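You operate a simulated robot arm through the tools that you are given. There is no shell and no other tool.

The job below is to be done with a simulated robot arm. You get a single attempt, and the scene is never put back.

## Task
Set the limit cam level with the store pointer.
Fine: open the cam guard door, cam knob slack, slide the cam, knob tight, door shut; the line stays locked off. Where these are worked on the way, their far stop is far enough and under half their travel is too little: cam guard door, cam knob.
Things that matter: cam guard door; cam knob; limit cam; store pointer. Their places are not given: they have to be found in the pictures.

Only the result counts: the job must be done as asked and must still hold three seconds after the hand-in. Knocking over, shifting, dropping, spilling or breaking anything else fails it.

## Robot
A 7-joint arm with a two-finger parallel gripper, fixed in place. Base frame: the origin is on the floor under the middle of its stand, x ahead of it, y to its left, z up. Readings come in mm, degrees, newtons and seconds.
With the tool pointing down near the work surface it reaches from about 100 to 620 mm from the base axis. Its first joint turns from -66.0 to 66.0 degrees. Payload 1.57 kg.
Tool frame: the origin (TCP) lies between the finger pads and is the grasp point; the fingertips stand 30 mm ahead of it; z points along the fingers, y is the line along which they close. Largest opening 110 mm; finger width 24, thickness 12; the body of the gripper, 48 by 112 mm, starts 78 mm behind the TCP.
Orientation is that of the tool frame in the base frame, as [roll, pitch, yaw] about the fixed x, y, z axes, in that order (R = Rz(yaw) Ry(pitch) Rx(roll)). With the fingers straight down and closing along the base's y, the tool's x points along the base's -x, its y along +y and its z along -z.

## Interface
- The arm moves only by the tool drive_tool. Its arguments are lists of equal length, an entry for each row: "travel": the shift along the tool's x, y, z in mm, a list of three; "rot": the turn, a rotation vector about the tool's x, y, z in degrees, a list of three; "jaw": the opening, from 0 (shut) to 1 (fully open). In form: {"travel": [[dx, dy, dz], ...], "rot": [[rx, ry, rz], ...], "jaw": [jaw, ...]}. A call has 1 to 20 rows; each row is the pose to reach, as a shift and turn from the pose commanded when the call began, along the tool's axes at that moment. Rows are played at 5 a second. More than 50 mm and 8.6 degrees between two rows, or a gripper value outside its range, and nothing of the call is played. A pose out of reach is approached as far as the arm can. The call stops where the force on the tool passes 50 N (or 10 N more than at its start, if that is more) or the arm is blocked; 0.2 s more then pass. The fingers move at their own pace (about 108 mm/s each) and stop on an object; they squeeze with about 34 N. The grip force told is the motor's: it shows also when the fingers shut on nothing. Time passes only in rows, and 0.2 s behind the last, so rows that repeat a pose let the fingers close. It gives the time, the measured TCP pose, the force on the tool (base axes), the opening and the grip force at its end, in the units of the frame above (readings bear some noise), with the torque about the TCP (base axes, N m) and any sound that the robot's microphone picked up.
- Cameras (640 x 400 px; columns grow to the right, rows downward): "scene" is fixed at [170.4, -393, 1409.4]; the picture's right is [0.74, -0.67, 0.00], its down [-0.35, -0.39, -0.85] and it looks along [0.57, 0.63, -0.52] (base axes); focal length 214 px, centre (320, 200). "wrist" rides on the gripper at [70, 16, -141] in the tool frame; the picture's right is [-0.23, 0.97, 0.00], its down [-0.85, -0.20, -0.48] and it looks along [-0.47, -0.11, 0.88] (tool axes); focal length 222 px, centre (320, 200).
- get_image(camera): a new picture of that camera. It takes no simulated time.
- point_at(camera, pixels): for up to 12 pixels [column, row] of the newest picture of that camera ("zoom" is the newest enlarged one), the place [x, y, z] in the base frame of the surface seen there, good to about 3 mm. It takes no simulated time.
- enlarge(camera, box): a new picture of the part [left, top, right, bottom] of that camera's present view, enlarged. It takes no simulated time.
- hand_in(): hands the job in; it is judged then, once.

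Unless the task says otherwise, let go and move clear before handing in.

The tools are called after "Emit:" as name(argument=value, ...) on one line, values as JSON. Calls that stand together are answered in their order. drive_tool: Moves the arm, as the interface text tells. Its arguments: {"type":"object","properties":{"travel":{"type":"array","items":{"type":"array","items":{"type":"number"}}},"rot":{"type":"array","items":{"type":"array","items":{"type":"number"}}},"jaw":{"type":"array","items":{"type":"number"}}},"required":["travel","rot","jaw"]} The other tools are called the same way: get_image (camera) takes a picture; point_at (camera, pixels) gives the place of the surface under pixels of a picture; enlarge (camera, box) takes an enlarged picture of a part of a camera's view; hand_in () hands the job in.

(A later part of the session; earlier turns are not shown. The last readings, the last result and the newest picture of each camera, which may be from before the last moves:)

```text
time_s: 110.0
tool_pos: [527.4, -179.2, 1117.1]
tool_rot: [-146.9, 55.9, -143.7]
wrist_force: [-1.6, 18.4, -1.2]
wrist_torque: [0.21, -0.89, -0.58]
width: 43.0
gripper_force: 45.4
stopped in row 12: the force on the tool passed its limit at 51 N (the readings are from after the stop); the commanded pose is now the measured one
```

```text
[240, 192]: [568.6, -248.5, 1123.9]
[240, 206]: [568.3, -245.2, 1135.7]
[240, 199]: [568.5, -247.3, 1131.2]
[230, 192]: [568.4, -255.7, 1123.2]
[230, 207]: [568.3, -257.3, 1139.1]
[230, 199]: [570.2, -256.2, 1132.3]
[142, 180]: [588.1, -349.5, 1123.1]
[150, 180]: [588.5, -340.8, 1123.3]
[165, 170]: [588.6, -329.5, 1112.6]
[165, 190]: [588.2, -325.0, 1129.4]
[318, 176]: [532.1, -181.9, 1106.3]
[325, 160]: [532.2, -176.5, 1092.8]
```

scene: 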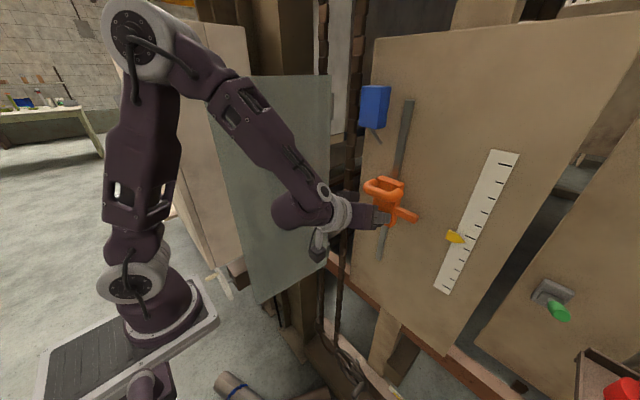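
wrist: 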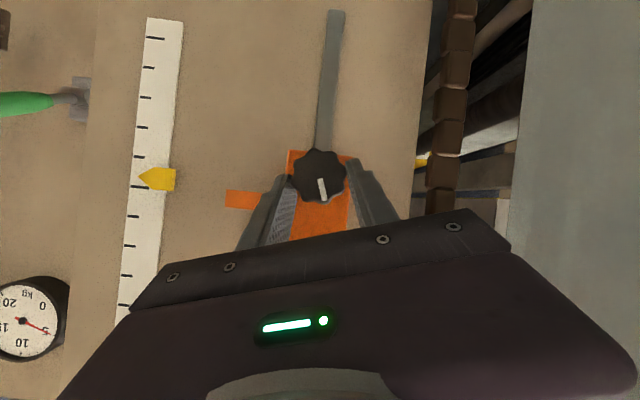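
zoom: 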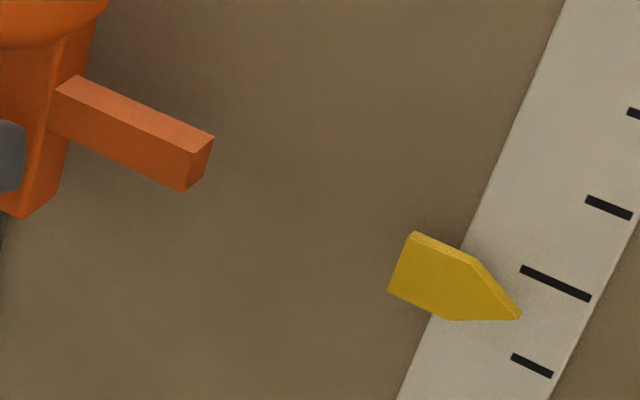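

The arm's centre is at about 1130.5 now, so it must come down about 10 mm. I'll slide it down in this grip, then turn back clockwise about 53°, stopping short of tight so I can correct the height before the last few degrees.

Emit:
drive_tool(travel=[[2.4, 2, 1.5], [4.9, 4, 3], [7.3, 5.9, 4.6], [7.3, 5.9, 4.6], [7.3, 5.9, 4.6], [7.3, 5.9, 4.6], [7.3, 5.9, 4.6], [7.3, 5.9, 4.6], [7.3, 5.9, 4.6], [7.3, 5.9, 4.6], [7.65, 5, 4.65], [8, 4.1, 4.7], [8.5, 3.3, 4.85], [9, 2.5, 5]], rot=[[0, 0, 0], [0, 0, 0], [0, 0, 0], [0, 0, 5], [0, 0, 10], [0, 0, 15], [0, 0, 20], [0, 0, 25], [0, 0, 30], [0, 0, 35], [-2.5, 0.15, 39.4], [-5, 0.3, 43.7], [-7.5, 0.4, 48], [-10, 0.5, 52.4]], jaw=[0, 0, 0, 0, 0, 0, 0, 0, 0, 0, 0, 0, 0, 0])

Emit:
get_image(camera="wrist")

Emit:
get_image(camera="scene")

Emit:
enlarge(camera="scene", box=[395, 195, 475, 255])

```text
time_s: 112.8
tool_pos: [522.4, -181.8, 1111.3]
tool_rot: [137.6, 51.0, 134.7]
wrist_force: [-28.1, 13.7, 0.3]
wrist_torque: [0.14, -0.41, 0.63]
width: 43.2
gripper_force: 45.1
stopped in row 13: the force on the tool passed its limit at 53 N (the readings are from after the stop); the commanded pose is now the measured one
```

```text
taken
```

wrist: 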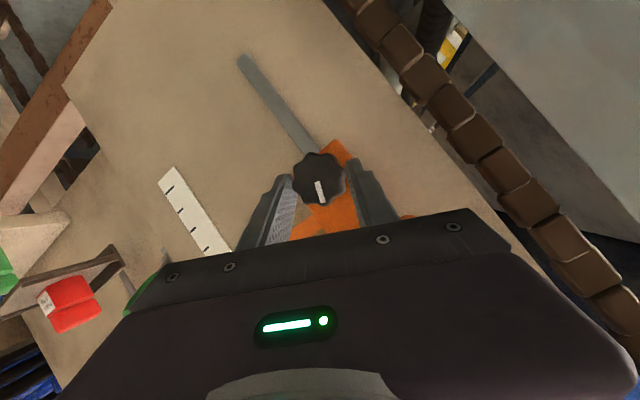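

```text
taken
```

scene: 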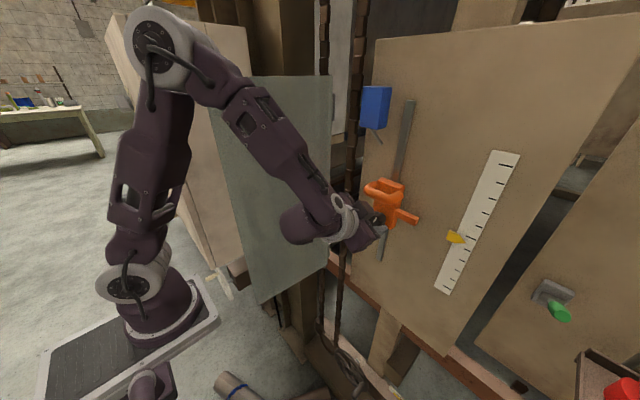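

```text
6.67 times, centred on (435, 225) of scene
```

zoom: 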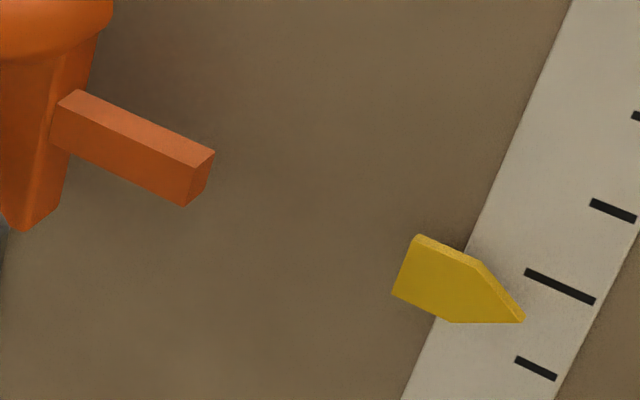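

The arm's centre is back at about 1126.5, since side forces of about 30 N bend the arm and shift its height. The mark is about 24° right, with 20° to go. I'll relieve the x and y forces and lower 6.5 mm in this grip, then measure.

Emit:
drive_tool(travel=[[2.6, -0.2, 0.2], [5.1, -0.4, 0.4], [7.7, -0.55, 0.57], [7.7, -0.55, 0.57]], rot=[[0, 0, 0], [0, 0, 0], [0, 0, 0], [0, 0, 0]], jaw=[0, 0, 0, 0])

Emit:
get_image(camera="scene")

Emit:
enlarge(camera="scene", box=[395, 195, 475, 255])

```text
time_s: 113.8
tool_pos: [520.3, -181.1, 1109.3]
tool_rot: [137.3, 51.6, 134.1]
wrist_force: [30.9, -27.3, 4.3]
wrist_torque: [-0.32, -1.01, 0.28]
width: 43.6
gripper_force: 45.0
```

```text
taken
```

scene: 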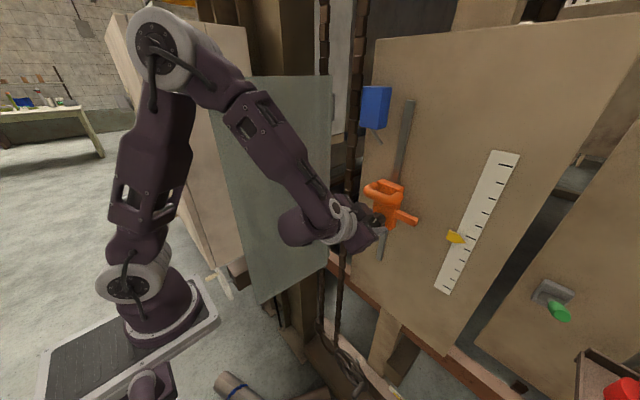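

```text
6.67 times, centred on (435, 225) of scene
```

zoom: 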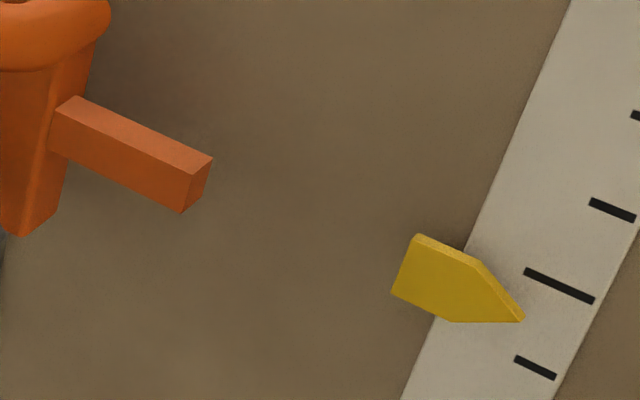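

I over-corrected x and y because the grip is stiffer than I assumed, about 15–20 N/mm. The arm's centre is at about 1124. I'll go back half in x and y and lower a further 3.5 mm.

Emit:
drive_tool(travel=[[0.4, -1, 0.9], [0.8, -2, 1.9], [1.17, -3.03, 2.8], [1.17, -3.03, 2.8]], rot=[[0, 0, 0], [0, 0, 0], [0, 0, 0], [0, 0, 0]], jaw=[0, 0, 0, 0])

Emit:
enlarge(camera="scene", box=[395, 195, 475, 255])

Emit:
get_image(camera="wrist")

```text
time_s: 114.8
tool_pos: [521.7, -181.0, 1103.6]
tool_rot: [137.5, 51.4, 134.5]
wrist_force: [-8.1, -9.4, 1.3]
wrist_torque: [-0.1, -1.28, 0.01]
width: 43.2
gripper_force: 44.7
```

```text
6.67 times, centred on (435, 225) of scene
```

zoom: 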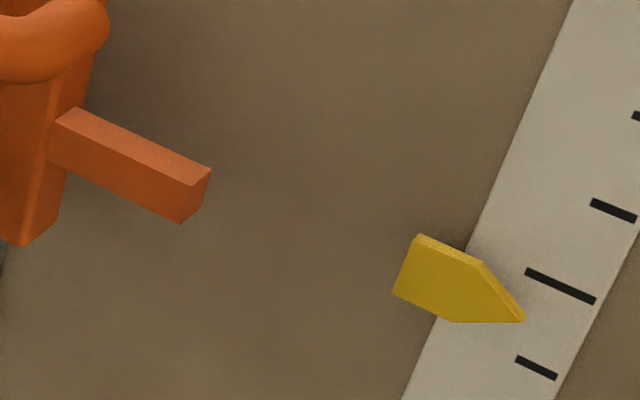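

```text
taken
```

wrist: 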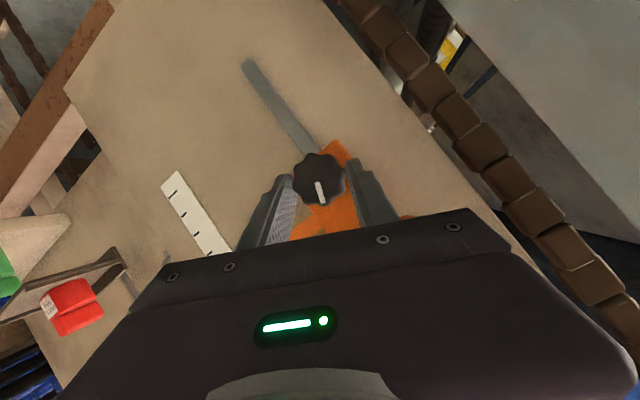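

Forces are now small (−8, −9 N). I'll measure the arm's height again.

Emit:
point_at(camera="zoom", pixels=[[120, 153], [115, 181], [118, 167], [183, 190], [177, 220], [180, 205], [90, 141], [86, 168], [150, 172], [145, 204], [517, 318], [445, 285]])

Emit:
point_at(camera="zoom", pixels=[[100, 160], [130, 173], [160, 190], [170, 197], [140, 178], [110, 165], [410, 242], [396, 292], [478, 268], [463, 321], [505, 312], [430, 270]])

```text
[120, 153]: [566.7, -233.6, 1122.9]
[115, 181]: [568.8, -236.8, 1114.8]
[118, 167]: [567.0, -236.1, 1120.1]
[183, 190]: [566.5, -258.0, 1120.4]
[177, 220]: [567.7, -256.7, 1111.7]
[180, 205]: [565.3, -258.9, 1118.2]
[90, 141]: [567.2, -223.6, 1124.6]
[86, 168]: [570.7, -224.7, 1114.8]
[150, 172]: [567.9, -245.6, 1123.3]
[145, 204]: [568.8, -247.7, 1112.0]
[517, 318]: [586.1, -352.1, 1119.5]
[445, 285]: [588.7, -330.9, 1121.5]
```

```text
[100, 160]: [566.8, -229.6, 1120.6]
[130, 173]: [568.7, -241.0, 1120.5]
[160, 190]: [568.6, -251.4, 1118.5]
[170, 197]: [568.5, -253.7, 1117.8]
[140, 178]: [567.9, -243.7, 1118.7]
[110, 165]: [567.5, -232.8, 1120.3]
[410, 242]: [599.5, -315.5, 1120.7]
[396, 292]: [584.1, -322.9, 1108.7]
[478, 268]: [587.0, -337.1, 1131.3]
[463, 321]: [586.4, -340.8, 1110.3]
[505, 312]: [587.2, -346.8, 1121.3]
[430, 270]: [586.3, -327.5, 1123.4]
```

The arm's centre is at about 1119 and the pointer about 1120.5. I'll twist clockwise 10° gently and check the height again before the last part.

Emit:
drive_tool(travel=[[-0.15, -0.35, 0], [-0.33, -0.71, 0], [-0.45, -1.05, 0], [-0.58, -1.44, 0]], rot=[[-1.1, 0.4, 2.2], [-2.2, 0.8, 4.4], [-3.3, 1.2, 6.6], [-4.4, 1.6, 8.8]], jaw=[0, 0, 0, 0])

Emit:
enlarge(camera="wrist", box=[220, 90, 440, 240])

Emit:
enlarge(camera="scene", box=[395, 195, 475, 255])

```text
time_s: 115.7
tool_pos: [522.2, -183.9, 1099.7]
tool_rot: [129.5, 44.6, 128.7]
wrist_force: [-19.3, 6.1, 0.9]
wrist_torque: [0.05, -0.51, 0.56]
width: 43.3
gripper_force: 44.7
stopped in row 4: the force on the tool passed its limit at 51 N (the readings are from after the stop); the commanded pose is now the measured one
```

```text
2.67 times, centred on (330, 165) of wrist
```

zoom: 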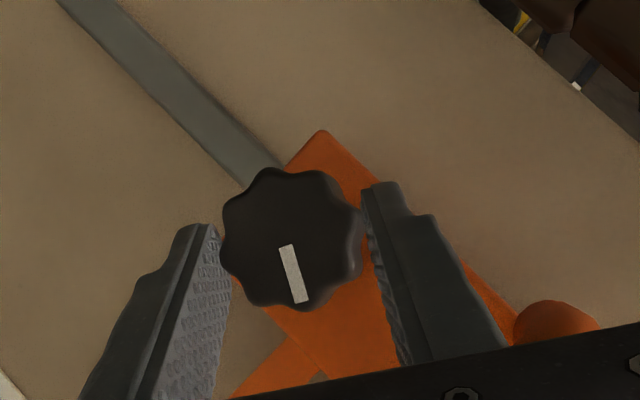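

```text
6.67 times, centred on (435, 225) of scene
```

zoom: 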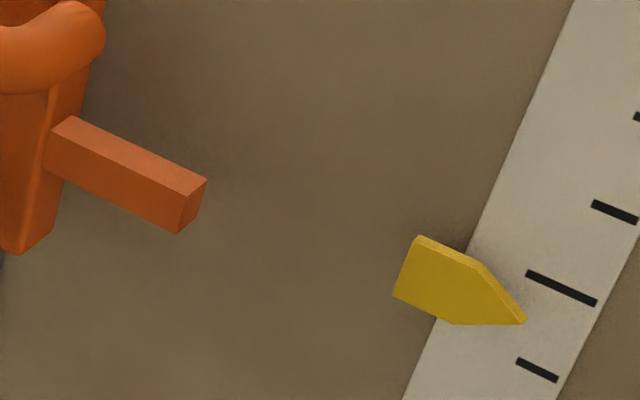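

Turning with a tilted tool drags the cam down as it twists; it's now about 1114.5, with the mark about 15° short of tight. A straight, level tool with pure clockwise roll should avoid this. I'll release, back off and turn the tool level.

Emit:
drive_tool(travel=[[0, 0, 0], [0, 0, 0], [0, 0, -20], [0, 0, -45], [0, 0, -70]], rot=[[0, 0, 0], [0, 0, 0], [0, 0, 0], [0, 0, 0], [0, 0, 0]], jaw=[0.45, 0.5, 0.5, 0.5, 0.5])

Emit:
drive_tool(travel=[[4.3, -1, 3.7], [8.5, -2, 7.5], [12.8, -3, 11.2], [17, -4, 15], [21.3, -5, 18.7], [25.5, -6, 22.4]], rot=[[-0.13, -4.8, -5.9], [-0.27, -9.5, -11.7], [-0.4, -14.3, -17.6], [-0.53, -19.1, -23.5], [-0.67, -23.8, -29.3], [-0.8, -28.6, -35.2]], jaw=[0.5, 0.5, 0.5, 0.5, 0.5, 0.5])

Emit:
get_image(camera="wrist")

Emit:
get_image(camera="scene")

```text
time_s: 116.9
tool_pos: [462.9, -191.4, 1128.4]
tool_rot: [129.8, 44.5, 128.7]
wrist_force: [0.0, 0.1, 0.4]
wrist_torque: [0.03, -0.01, -0.01]
width: 55.3
gripper_force: 0.1
```

```text
time_s: 118.3
tool_pos: [469.6, -179.5, 1098.0]
tool_rot: [-172.8, 89.8, -172.9]
wrist_force: [-1.0, 0.8, 0.9]
wrist_torque: [0.03, -0.01, 0.01]
width: 54.8
gripper_force: 0.0
```

```text
taken
```

wrist: 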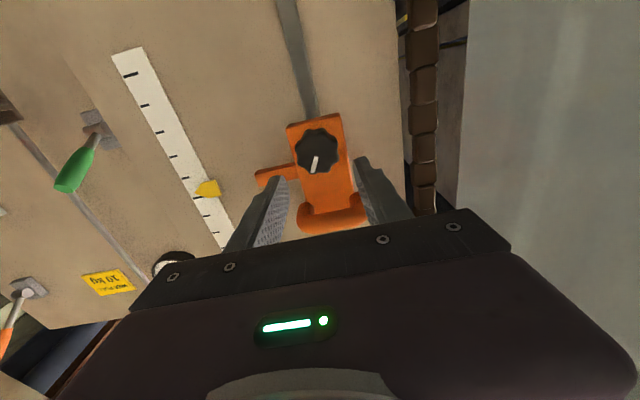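

```text
taken
```

scene: 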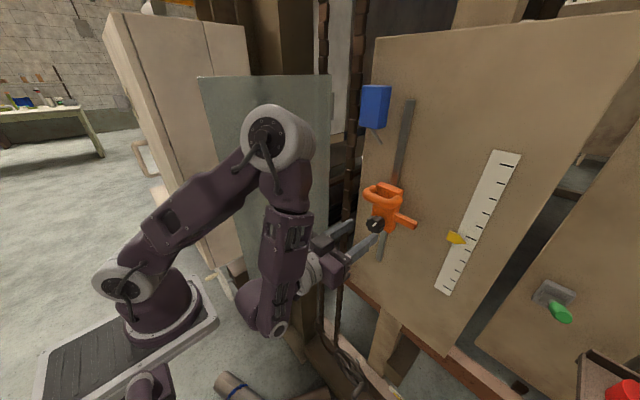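

The tool is level at (470,−180,1098) with no contact. I'll measure the knob, arm and pointer from here.

Emit:
enlarge(camera="wrist", box=[170, 90, 390, 240])

Emit:
point_at(camera="wrist", pixels=[[317, 150], [297, 152], [338, 148], [314, 131], [319, 170], [265, 175], [266, 183], [264, 170], [275, 173], [276, 181], [198, 188], [205, 188]])

Emit:
enlarge(camera="scene", box=[395, 195, 475, 255])

Emit:
point_at(camera="zoom", pixels=[[120, 163], [115, 191], [118, 177], [180, 200], [174, 229], [177, 214], [90, 151], [86, 178], [150, 182], [145, 213], [130, 185], [160, 200]])

```text
2.67 times, centred on (280, 165) of wrist
```

zoom: 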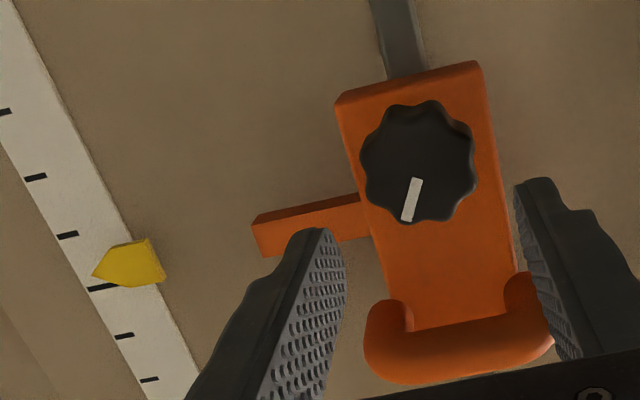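

```text
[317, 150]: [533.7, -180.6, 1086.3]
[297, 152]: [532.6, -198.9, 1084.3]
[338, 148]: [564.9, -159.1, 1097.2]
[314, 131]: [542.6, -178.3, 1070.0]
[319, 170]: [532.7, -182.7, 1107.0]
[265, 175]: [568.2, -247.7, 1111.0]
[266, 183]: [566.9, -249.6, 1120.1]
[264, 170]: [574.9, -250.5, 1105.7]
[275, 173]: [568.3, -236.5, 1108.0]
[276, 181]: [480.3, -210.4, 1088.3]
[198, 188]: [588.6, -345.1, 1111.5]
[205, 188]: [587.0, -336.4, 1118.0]
```

```text
6.67 times, centred on (435, 225) of scene
```

zoom: 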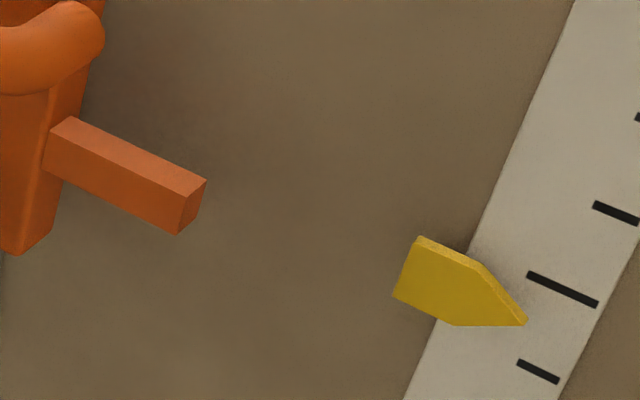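

```text
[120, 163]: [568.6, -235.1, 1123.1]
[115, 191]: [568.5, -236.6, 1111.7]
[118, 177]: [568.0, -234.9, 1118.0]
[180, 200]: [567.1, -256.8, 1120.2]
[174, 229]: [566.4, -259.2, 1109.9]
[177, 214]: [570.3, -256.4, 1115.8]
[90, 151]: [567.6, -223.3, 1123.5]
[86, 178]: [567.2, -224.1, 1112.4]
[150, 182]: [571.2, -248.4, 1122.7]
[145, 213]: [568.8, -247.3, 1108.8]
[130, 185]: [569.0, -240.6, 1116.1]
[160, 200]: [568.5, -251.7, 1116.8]
```

The arm's centre is at about 1116 and the pointer 1120.3, so it must rise about 4.5 mm; the knob is at (533,−180.5,1090). I'll advance level onto the knob and grip.

Emit:
drive_tool(travel=[[3.5, -0.5, 10], [7, -1, 25], [7, -1, 40], [7, -1, 55], [7, -1, 55], [7, -1, 55], [7, -1, 55]], rot=[[0, 0, 0], [0, 0, 0], [0, 0, 0], [0, 0, 0], [0, 0, 0], [0, 0, 0], [0, 0, 0]], jaw=[0.5, 0.5, 0.5, 0.5, 0.3, 0, 0])

Emit:
get_image(camera="wrist")

Emit:
get_image(camera="scene")

```text
time_s: 119.9
tool_pos: [525.2, -180.6, 1091.8]
tool_rot: [175.7, 89.7, 175.4]
wrist_force: [-5.5, -6.7, -2.9]
wrist_torque: [-0.03, 0.45, 0.05]
width: 41.7
gripper_force: 44.7
```

```text
taken
```

wrist: 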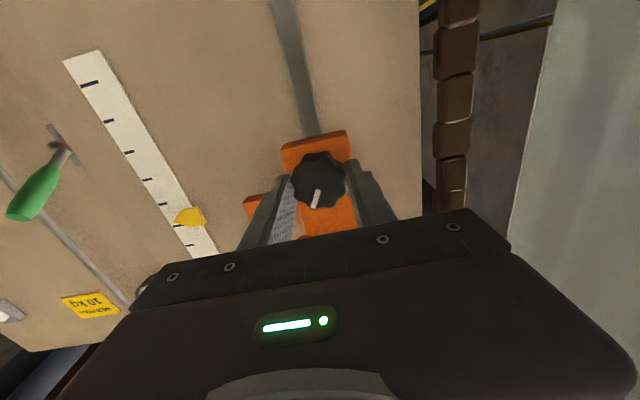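

```text
taken
```

scene: 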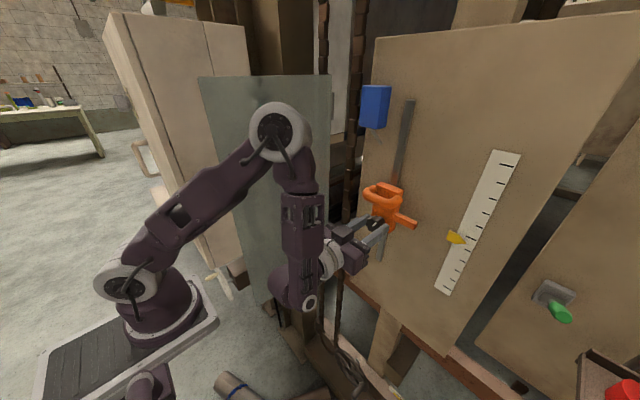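

The grip is clean, with forces under 7 N. I'll raise the cam 4.5 mm and watch the vertical force.

Emit:
drive_tool(travel=[[-1.5, 0, 0], [-3, 0, 0], [-4.5, 0, 0], [-4.5, 0, 0]], rot=[[0, 0, 0], [0, 0, 0], [0, 0, 0], [0, 0, 0]], jaw=[0, 0, 0, 0])

Emit:
enlarge(camera="scene", box=[395, 195, 475, 255])

Emit:
point_at(camera="zoom", pixels=[[120, 151], [115, 179], [118, 165], [182, 188], [176, 218], [179, 203], [90, 139], [86, 166], [150, 170], [145, 202], [130, 173], [160, 188]])

```text
time_s: 120.9
tool_pos: [524.7, -180.2, 1096.0]
tool_rot: [140.3, 89.8, 140.3]
wrist_force: [-23.3, 18.9, -3.8]
wrist_torque: [0.05, 1.31, 0.49]
width: 41.3
gripper_force: 44.7
```

```text
6.67 times, centred on (435, 225) of scene
```

zoom: 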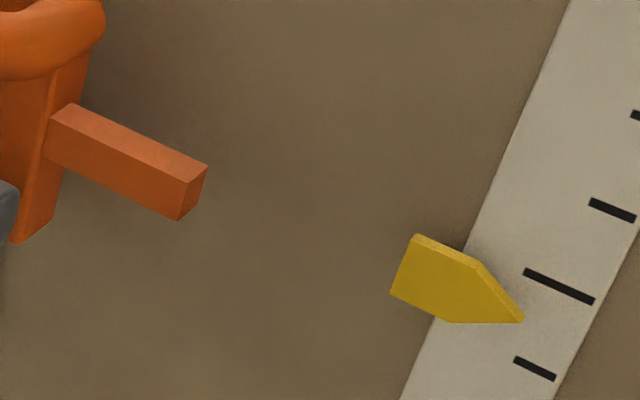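

```text
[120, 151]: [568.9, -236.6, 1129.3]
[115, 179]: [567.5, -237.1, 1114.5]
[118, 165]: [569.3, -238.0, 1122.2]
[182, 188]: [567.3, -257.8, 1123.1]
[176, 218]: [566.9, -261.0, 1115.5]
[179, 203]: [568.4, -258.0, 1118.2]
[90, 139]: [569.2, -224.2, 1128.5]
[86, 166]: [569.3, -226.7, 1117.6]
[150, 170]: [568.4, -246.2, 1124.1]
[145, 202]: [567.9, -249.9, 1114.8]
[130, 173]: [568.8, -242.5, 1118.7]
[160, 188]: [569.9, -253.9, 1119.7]
```

The arm's centre is now at about 1120.3, level with the pointer. I'll ease the side forces slightly and roll clockwise with the level tool, 15° in small steps.

Emit:
drive_tool(travel=[[0, 0.4, -0.4], [0, 0.8, -0.8], [0, 0.8, -0.8], [0, 0.8, -0.8], [0, 0.8, -0.8], [0, 0.8, -0.8], [0, 0.8, -0.8]], rot=[[0, 0, 0], [0, 0, 0], [0, 0, 3], [0, 0, 6], [0, 0, 9], [0, 0, 12], [0, 0, 15]], jaw=[0, 0, 0, 0, 0, 0, 0])

Emit:
enlarge(camera="wrist", box=[220, 90, 440, 240])

Emit:
enlarge(camera="scene", box=[395, 195, 475, 255])

```text
time_s: 122.5
tool_pos: [525.2, -180.5, 1097.5]
tool_rot: [91.0, 75.1, 90.7]
wrist_force: [24.2, -1.9, -1.9]
wrist_torque: [-0.03, -0.5, -0.27]
width: 41.4
gripper_force: 45.2
```

```text
2.67 times, centred on (330, 165) of wrist
```

zoom: 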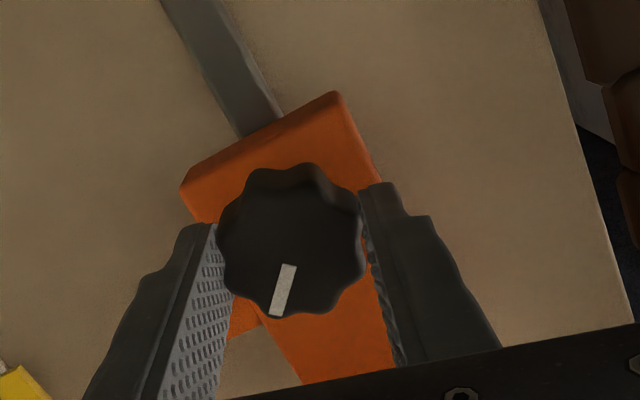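

```text
6.67 times, centred on (435, 225) of scene
```

zoom: 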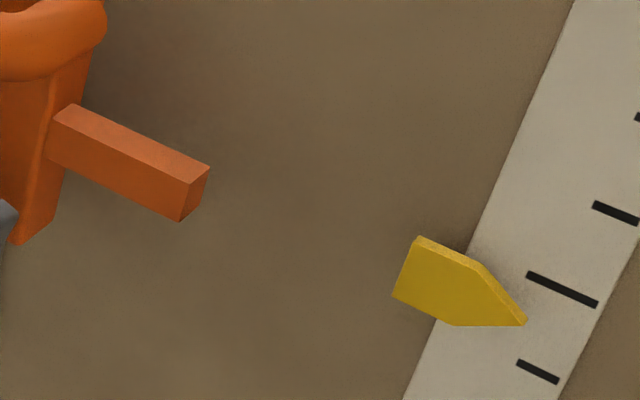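

The arm stayed put while the knob turned 15°. I'll continue rolling clockwise to reach the tight stop.

Emit:
drive_tool(travel=[[0, 0, 0.4], [0, 0, 0.8], [0, 0, 0.8], [0, 0, 0.8], [0, 0, 0.8]], rot=[[0, 0, 3], [0, 0, 6], [0, 0, 9], [0, 0, 12], [0, 0, 15]], jaw=[0, 0, 0, 0, 0])

Emit:
enlarge(camera="wrist", box=[220, 90, 440, 240])

Emit:
enlarge(camera="scene", box=[395, 195, 475, 255])

```text
time_s: 123.7
tool_pos: [523.5, -182.2, 1094.9]
tool_rot: [90.5, 60.0, 90.1]
wrist_force: [-3.5, -10.5, -0.4]
wrist_torque: [-1.36, -0.12, -0.04]
width: 41.1
gripper_force: 45.2
```

```text
2.67 times, centred on (330, 165) of wrist
```

zoom: 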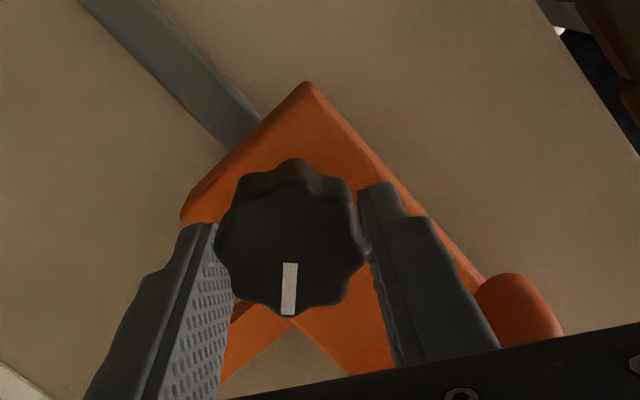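

```text
6.67 times, centred on (435, 225) of scene
```

zoom: 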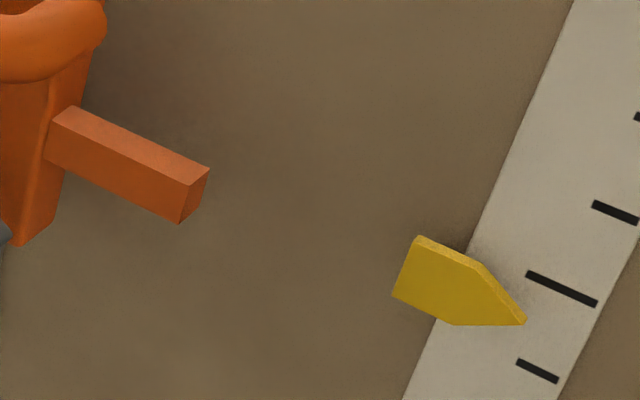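

The torque is now −1.36 N·m with the mark at about −45° relative to the rail, so the knob is firmly tight. I'll release, back off and measure the final level.

Emit:
drive_tool(travel=[[0, 0, 0], [0, 0, 0], [0, 0, -15], [0, 0, -35], [0, 0, -55]], rot=[[0, 0, 0], [0, 0, 0], [0, 0, 0], [0, 0, 0], [0, 0, 0]], jaw=[0.45, 0.5, 0.5, 0.5, 0.5])

Emit:
get_image(camera="scene")

Emit:
get_image(camera="wrist")

Emit:
enlarge(camera="scene", box=[395, 195, 475, 255])

Emit:
point_at(camera="zoom", pixels=[[120, 153], [115, 181], [118, 167], [183, 190], [177, 220], [180, 205], [90, 141], [86, 168], [150, 172], [145, 204], [130, 175], [160, 190]])

```text
time_s: 124.9
tool_pos: [470.9, -181.4, 1095.1]
tool_rot: [90.5, 59.9, 90.3]
wrist_force: [0.3, 0.5, -0.9]
wrist_torque: [0.0, -0.03, 0.0]
width: 55.1
gripper_force: 0.1
```

```text
taken
```

scene: 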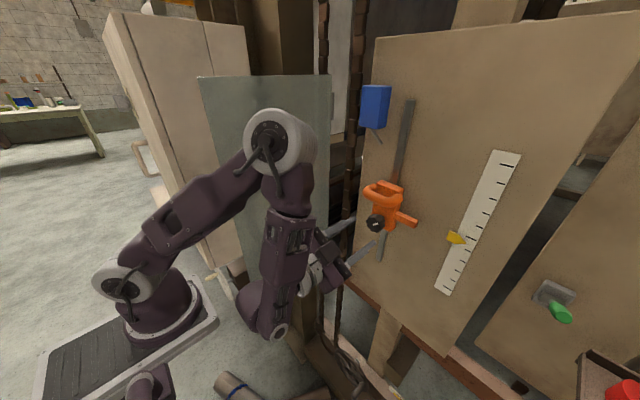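

```text
taken
```

wrist: 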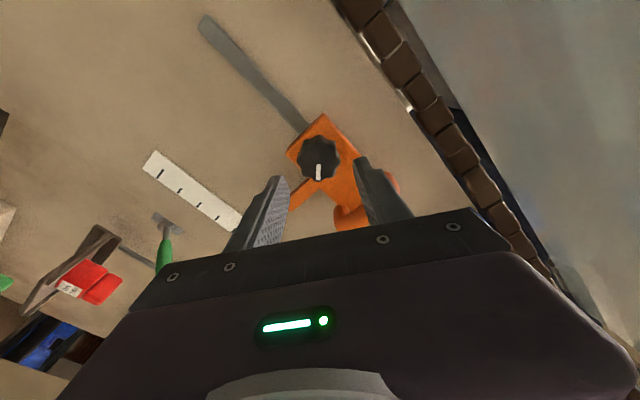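

```text
6.67 times, centred on (435, 225) of scene
```

zoom: 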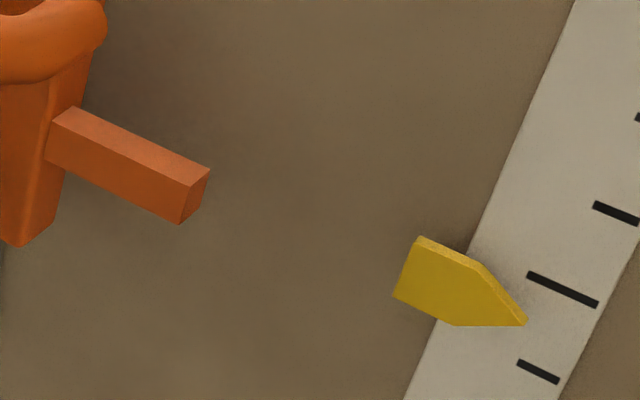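

```text
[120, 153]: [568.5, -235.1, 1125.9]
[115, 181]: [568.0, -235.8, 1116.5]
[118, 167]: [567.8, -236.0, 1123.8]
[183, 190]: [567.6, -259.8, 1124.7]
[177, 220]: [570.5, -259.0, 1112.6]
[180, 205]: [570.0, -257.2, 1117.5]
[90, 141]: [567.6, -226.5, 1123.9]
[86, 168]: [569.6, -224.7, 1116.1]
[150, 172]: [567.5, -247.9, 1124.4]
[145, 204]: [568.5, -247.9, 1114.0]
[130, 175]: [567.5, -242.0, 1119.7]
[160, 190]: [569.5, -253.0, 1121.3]
```

The arm's centre now measures about 1120 against the pointer's 1120, so the cam is level and the knob tight. Next the door: first I'll back away from the cam and unroll the tool.

Emit:
drive_tool(travel=[[0, 0, -8], [0, 0, -16], [0, 0, -24], [0, 0, -30], [0, 0, -30], [0, 0, -30]], rot=[[0, 0, -5], [0, 0, -10], [0, 0, -15], [0, 0, -20], [0, 0, -25], [0, 0, -29]], jaw=[0.4, 0.2, 0, 0, 0, 0])

Emit:
get_image(camera="scene")

```text
time_s: 126.3
tool_pos: [445.6, -184.3, 1101.6]
tool_rot: [110.5, 88.9, 110.3]
wrist_force: [0.3, 0.4, -0.3]
wrist_torque: [0.02, -0.01, -0.01]
width: 0.0
gripper_force: 20.9
out of reach, approached as far as the arm can: row 6
```

```text
taken
```

scene: 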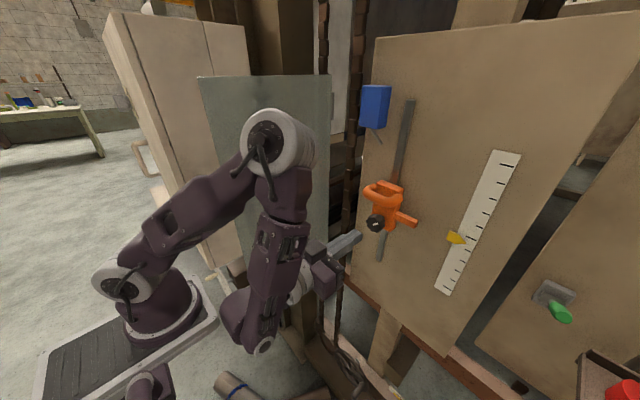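

The arm is near a limit at this level pose, so I'll tilt the tool downward and rise slowly to return to the relaxed posture.

Emit:
drive_tool(travel=[[-4, 0, 0], [-10, 0, -2], [-18, 0, -5], [-28, 0, -8], [-40, 0, -12], [-52, 0, -16]], rot=[[0, 6, 0], [0, 12, 0], [0, 18, 0], [0, 24, 0], [0, 30, 0], [0, 36, 0]], jaw=[0, 0, 0, 0, 0, 0])

Emit:
get_image(camera="scene")

```text
time_s: 127.7
tool_pos: [429.6, -186.2, 1155.0]
tool_rot: [178.4, 53.7, 178.5]
wrist_force: [0.7, 0.6, 0.3]
wrist_torque: [0.0, 0.01, -0.02]
width: 0.1
gripper_force: 21.3
```

```text
taken
```

scene: 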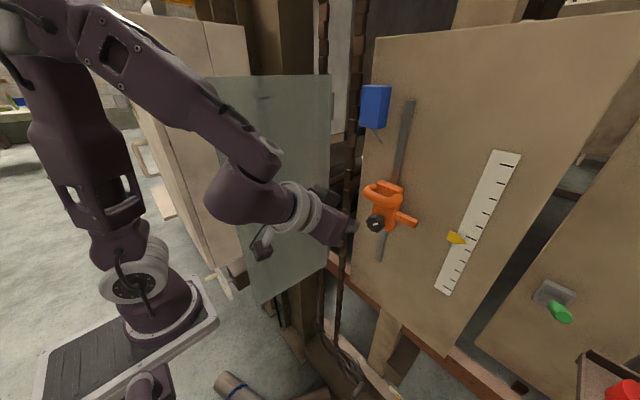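

The arm is back in the relaxed posture. I'll swing to tool-down at about (300,−220,1298), clear of the cam and the door.

Emit:
drive_tool(travel=[[-4.8, -4, -23.7], [-9.6, -8, -47.4], [-14.4, -12, -71], [-19.2, -17, -94.8], [-24, -21, -118.4], [-28.7, -25, -142], [-33.5, -30, -165.8], [-38.3, -34, -189.5]], rot=[[0, 6.7, 0], [0, 13.4, 0], [0, 20.1, 0], [0, 26.8, 0], [0, 33.5, 0], [0, 40.2, 0], [0, 46.9, 0], [0, 53.7, 0]], jaw=[0, 0, 0, 0, 0, 0, 0, 0])

Emit:
get_image(camera="scene")

Emit:
point_at(camera="scene", pixels=[[330, 80], [328, 200], [205, 80], [260, 300], [235, 200]])

```text
time_s: 129.5
tool_pos: [300.7, -222.0, 1298.4]
tool_rot: [178.9, -0.1, 180.0]
wrist_force: [-0.2, -0.6, -0.3]
wrist_torque: [0.0, -0.03, -0.04]
width: 0.1
gripper_force: 21.3
```

```text
taken
```

scene: 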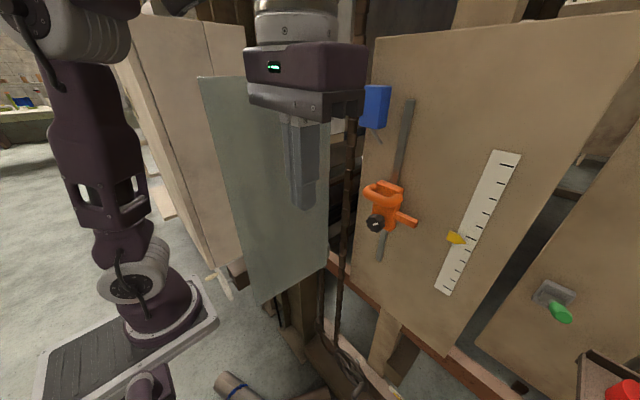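

```text
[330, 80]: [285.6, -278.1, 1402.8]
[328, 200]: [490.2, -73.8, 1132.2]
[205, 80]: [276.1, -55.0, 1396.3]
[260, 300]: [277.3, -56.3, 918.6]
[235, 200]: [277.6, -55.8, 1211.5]
```

The tool is down and clear, and the door's free edge is at (276.5,−55.5), about 97° open. I'll pull back to x≈207 and swing left around the free edge to the door's outer side.

Emit:
drive_tool(travel=[[31, 0, 0], [62, 0, 0], [94, 0, 0], [94, 35, 0], [94, 70, 0], [94, 105, 0], [94, 140, 0], [94, 175, 0], [94, 210, 0], [94, 240, 0], [94, 262, 0]], rot=[[0, 0, 0], [0, 0, 0], [0, 0, 0], [0, 0, 0], [0, 0, 0], [0, 0, 0], [0, 0, 0], [0, 0, 0], [0, 0, 0], [0, 0, 0], [0, 0, 0]], jaw=[0, 0, 0, 0, 0, 0, 0, 0, 0, 0, 0])

Emit:
get_image(camera="scene")

```text
time_s: 131.9
tool_pos: [205.4, 42.6, 1300.4]
tool_rot: [178.9, 0.1, 179.8]
wrist_force: [0.9, 1.1, -0.2]
wrist_torque: [-0.01, 0.01, -0.04]
width: 0.0
gripper_force: 21.2
```

```text
taken
```

scene: 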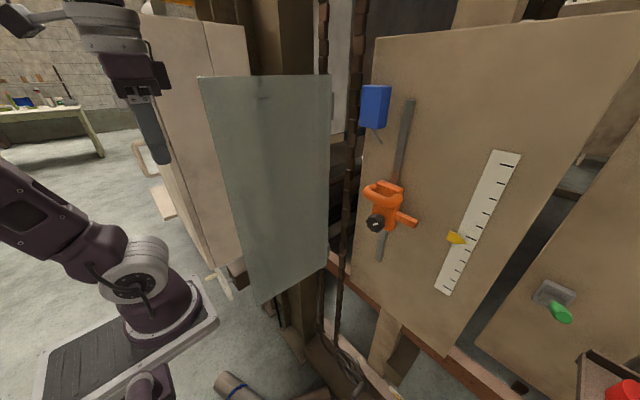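

I'm on the outer side at (205,43,1300). I'll move beside the door's outer face near its free end, a little higher so the hand body clears the door top (z≈1397).

Emit:
drive_tool(travel=[[-20, -4, -8], [-40, -8, -16], [-60, -12, -24], [-80, -18, -28], [-98, -25, -30]], rot=[[0, 0, 0], [0, 0, 0], [0, 0, 0], [0, 0, 0], [0, 0, 0]], jaw=[0, 0, 0, 0, 0])

Emit:
get_image(camera="scene")

Emit:
get_image(camera="wrist")

```text
time_s: 133.1
tool_pos: [306.6, 16.6, 1332.6]
tool_rot: [179.0, 0.0, 179.9]
wrist_force: [0.4, 0.1, -0.8]
wrist_torque: [0.0, 0.03, 0.02]
width: 0.0
gripper_force: 21.8
```

```text
taken
```

scene: 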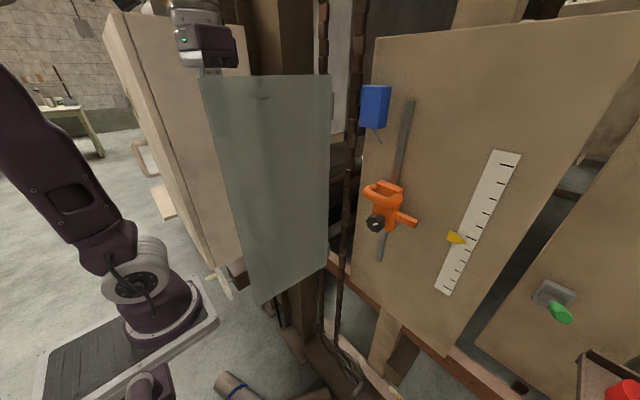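

```text
taken
```

wrist: 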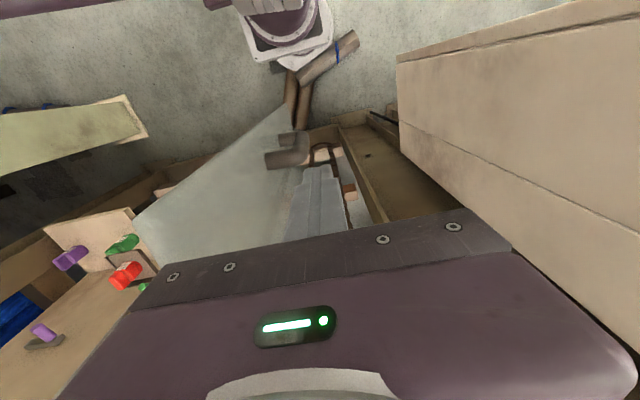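

The closed fingers hang beside the door's outer face, above the handle. I'll push the door along its arc toward closed, to about 50°, in small steps.

Emit:
drive_tool(travel=[[1, -20, 0], [2, -40, 0], [4, -56, 0], [5, -67, 0], [6, -78, 0], [6.5, -90, 0], [7, -103, 0], [6, -115, 0], [5, -128, 0], [2, -140, 0], [-1, -152, 0], [-5, -164, 0], [-10, -176, 0], [-16, -187, 0], [-22, -198, 0]], rot=[[0, 0, 0], [0, 0, 0], [0, 0, 0], [0, 0, 0], [0, 0, 0], [0, 0, 0], [0, 0, 0], [0, 0, 0], [0, 0, 0], [0, 0, 0], [0, 0, 0], [0, 0, 0], [0, 0, 0], [0, 0, 0], [0, 0, 0]], jaw=[0, 0, 0, 0, 0, 0, 0, 0, 0, 0, 0, 0, 0, 0, 0])

Emit:
get_image(camera="scene")

Emit:
get_image(camera="wrist")

```text
time_s: 136.3
tool_pos: [325.8, -184.8, 1327.1]
tool_rot: [179.1, 0.0, 179.8]
wrist_force: [0.4, -0.5, -0.1]
wrist_torque: [-0.01, -0.02, 0.0]
width: 0.0
gripper_force: 20.9
```

```text
taken
```

scene: 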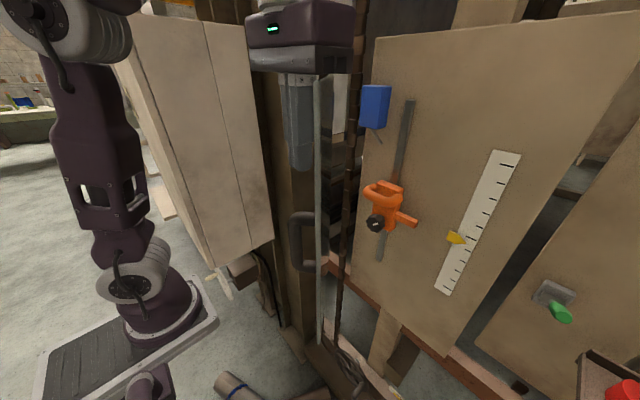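

```text
taken
```

wrist: 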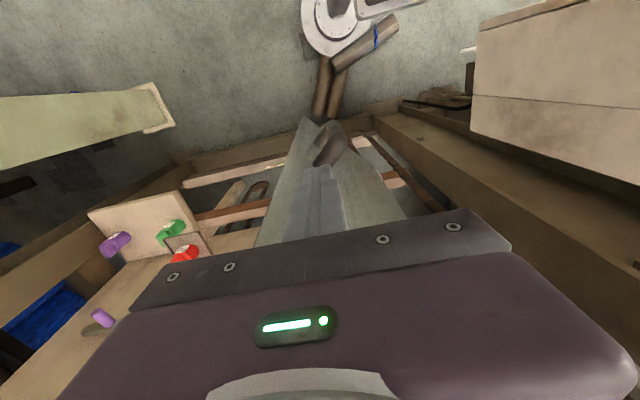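

The door has followed to about 48° with little force. I'll back off slightly, tilt the tool 45° forward and lower it, so the fingertips can push the door the rest of the way within reach.

Emit:
drive_tool(travel=[[8, 4, 5], [16, 6, 14], [22, 6, 24], [26, 6, 34], [28, 6, 44], [28, 6, 54]], rot=[[0, -7.5, 0], [0, -15, 0], [0, -22.5, 0], [0, -30, 0], [0, -37.5, 0], [0, -45, 0]], jaw=[0, 0, 0, 0, 0, 0])

Emit:
get_image(camera="scene")

Emit:
get_image(camera="wrist")

Emit:
point_at(camera="scene", pixels=[[316, 80], [318, 200], [322, 330], [300, 240], [318, 120]])

```text
time_s: 136.9
tool_pos: [314.4, -178.5, 1318.5]
tool_rot: [179.6, 14.9, -179.9]
wrist_force: [-2.1, -1.6, 4.3]
wrist_torque: [0.04, -0.17, -0.09]
width: 0.3
gripper_force: 21.0
stopped in row 3: the force on the tool passed its limit at 62 N (the readings are from after the stop); the commanded pose is now the measured one
```

```text
taken
```

scene: 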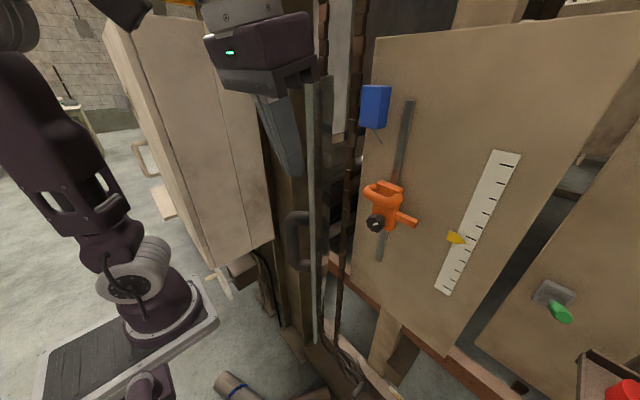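

```text
taken
```

wrist: 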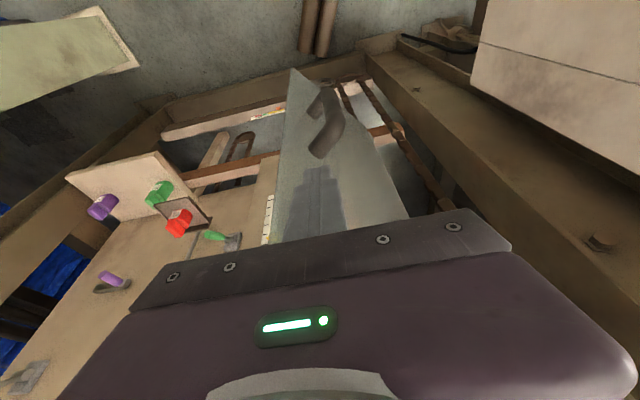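

```text
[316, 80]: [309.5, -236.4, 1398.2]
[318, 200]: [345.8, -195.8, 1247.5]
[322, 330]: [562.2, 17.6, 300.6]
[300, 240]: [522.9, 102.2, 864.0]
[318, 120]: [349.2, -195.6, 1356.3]
```

The hand body touched the door's top corner while lowering; that force is gone now. I'll back away further first, then tilt and lower clear of the door.

Emit:
drive_tool(travel=[[10, 8, -6], [20, 17, -11], [30, 25, -14], [36, 25, -8], [44, 25, 2], [48, 25, 14], [50, 25, 26], [52, 25, 36]], rot=[[0, 0, 0], [0, 0, 0], [0, -4, 0], [0, -10, 0], [0, -16, 0], [0, -22, 0], [0, -27, 0], [0, -30, 0]], jaw=[0, 0, 0, 0, 0, 0, 0, 0])

Emit:
get_image(camera="scene")

Emit:
get_image(camera="wrist")

```text
time_s: 138.7
tool_pos: [270.8, -153.5, 1271.3]
tool_rot: [179.4, 45.0, 179.8]
wrist_force: [-0.1, 0.0, -0.3]
wrist_torque: [0.02, 0.02, -0.03]
width: 0.2
gripper_force: 20.9
```

```text
taken
```

scene: 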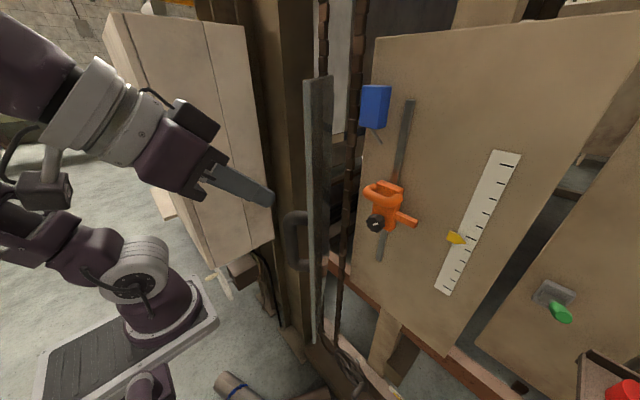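

```text
taken
```

wrist: 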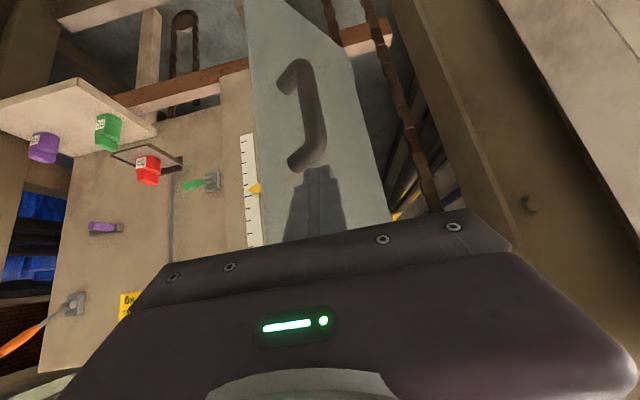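

The tool is at 45° tilt, clear of the door, with the fingertips at z≈1250 above the handle. I'll push the outer face along its arc down to about 15° open.

Emit:
drive_tool(travel=[[-12, -8, 12], [-24.7, -16, 24.7], [-31, -30, 31], [-37.5, -43, 37.5], [-45.6, -55, 45.6], [-53.7, -66.5, 53.7], [-63, -76, 63], [-72.1, -85.5, 72.1], [-82.3, -93, 82.3], [-92.6, -100, 92.6]], rot=[[0, 0, 0], [0, 0, 0], [0, 0, 0], [0, 0, 0], [0, 0, 0], [0, 0, 0], [0, 0, 0], [0, 0, 0], [0, 0, 0], [0, 0, 0]], jaw=[0, 0, 0, 0, 0, 0, 0, 0, 0, 0])

Emit:
get_image(camera="scene")

Emit:
get_image(camera="wrist")

```text
time_s: 140.9
tool_pos: [402.6, -251.1, 1270.9]
tool_rot: [179.4, 44.9, 179.7]
wrist_force: [0.5, 1.0, -0.5]
wrist_torque: [0.0, 0.0, 0.02]
width: 0.1
gripper_force: 20.8
```

```text
taken
```

scene: 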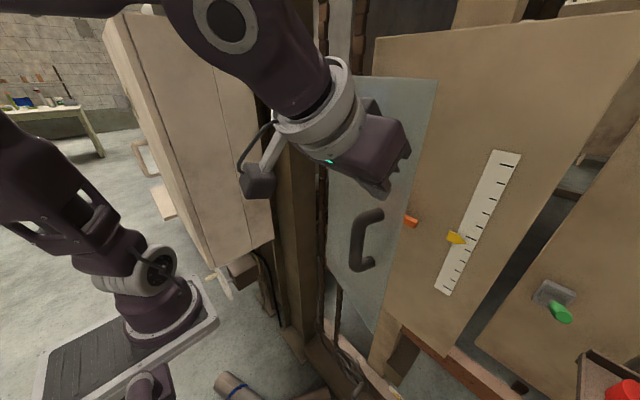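

```text
taken
```

wrist: 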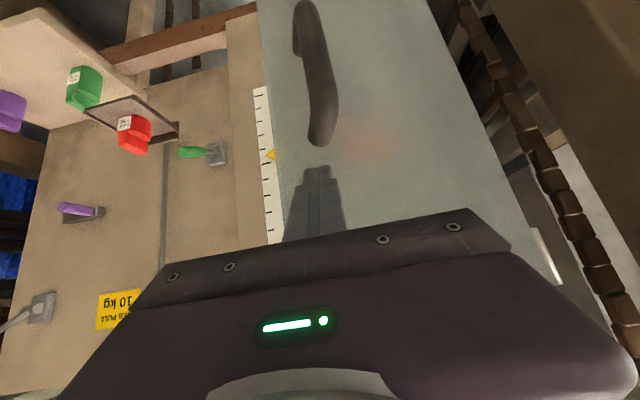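

The door is at about 17° and the cam arm is still level with the pointer. I'll push it the rest of the way until it stops.

Emit:
drive_tool(travel=[[-4.2, -3, 4.2], [-8.5, -5.5, 8.5], [-12.7, -8, 12.7], [-17, -10, 17], [-21.2, -11, 21.2], [-25.5, -12.5, 25.5], [-29.7, -13.5, 29.7], [-33.2, -14, 33.2], [-35.4, -14, 35.4], [-37, -14, 37]], rot=[[0, 0, 0], [0, 0, 0], [0, 0, 0], [0, 0, 0], [0, 0, 0], [0, 0, 0], [0, 0, 0], [0, 0, 0], [0, 0, 0], [0, 0, 0]], jaw=[0, 0, 0, 0, 0, 0, 0, 0, 0, 0])

Emit:
get_image(camera="scene")

Emit:
point_at(camera="scene", pixels=[[464, 84], [462, 83], [394, 312], [440, 180], [360, 160], [345, 220], [455, 110], [333, 250]])

```text
time_s: 143.1
tool_pos: [453.6, -266.2, 1270.0]
tool_rot: [179.6, 45.2, 179.7]
wrist_force: [0.1, 0.3, -0.4]
wrist_torque: [-0.01, 0.02, 0.01]
width: 0.1
gripper_force: 21.3
out of reach, approached as far as the arm can: row 10
```

```text
taken
```

scene: 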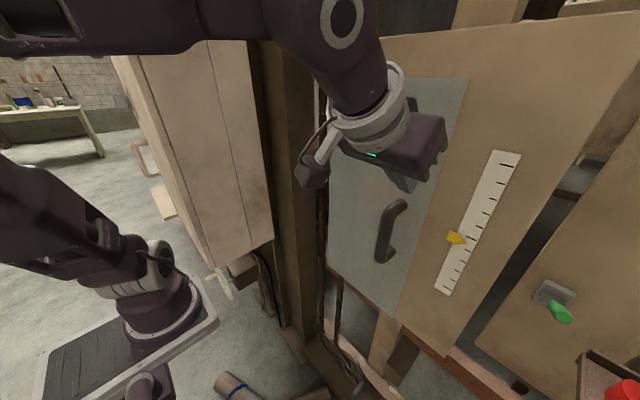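

```text
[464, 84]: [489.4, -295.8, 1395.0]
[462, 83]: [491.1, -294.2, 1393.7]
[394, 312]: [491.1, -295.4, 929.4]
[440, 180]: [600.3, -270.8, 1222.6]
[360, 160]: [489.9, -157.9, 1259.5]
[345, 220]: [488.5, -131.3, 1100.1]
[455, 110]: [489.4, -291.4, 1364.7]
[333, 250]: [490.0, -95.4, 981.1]
```

The door's edge is at x≈489–491, the same as at the start, so it looks shut. I'll press a few millimetres more to confirm with a contact force.

Emit:
drive_tool(travel=[[-0.5, 0, 3], [-1, 0, 6], [-1.5, 0, 8], [-2, 0, 10], [-2.5, 0, 12]], rot=[[0, 0, 0], [0, 0, 0], [0, 0, 0], [0, 0, 0], [0, 0, 0]], jaw=[0, 0, 0, 0, 0])

Emit:
get_image(camera="wrist")

```text
time_s: 144.3
tool_pos: [454.1, -264.9, 1271.5]
tool_rot: [179.6, 45.2, 179.8]
wrist_force: [0.3, 0.1, 0.2]
wrist_torque: [0.0, -0.04, 0.0]
width: 0.1
gripper_force: 21.5
out of reach, approached as far as the arm can: row 2, 3, 4, 5
```

```text
taken
```

wrist: 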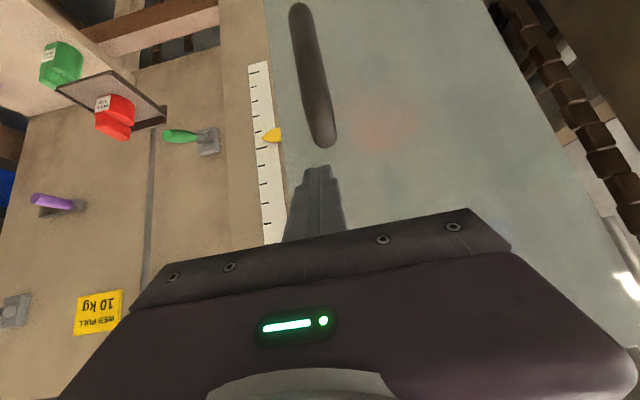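

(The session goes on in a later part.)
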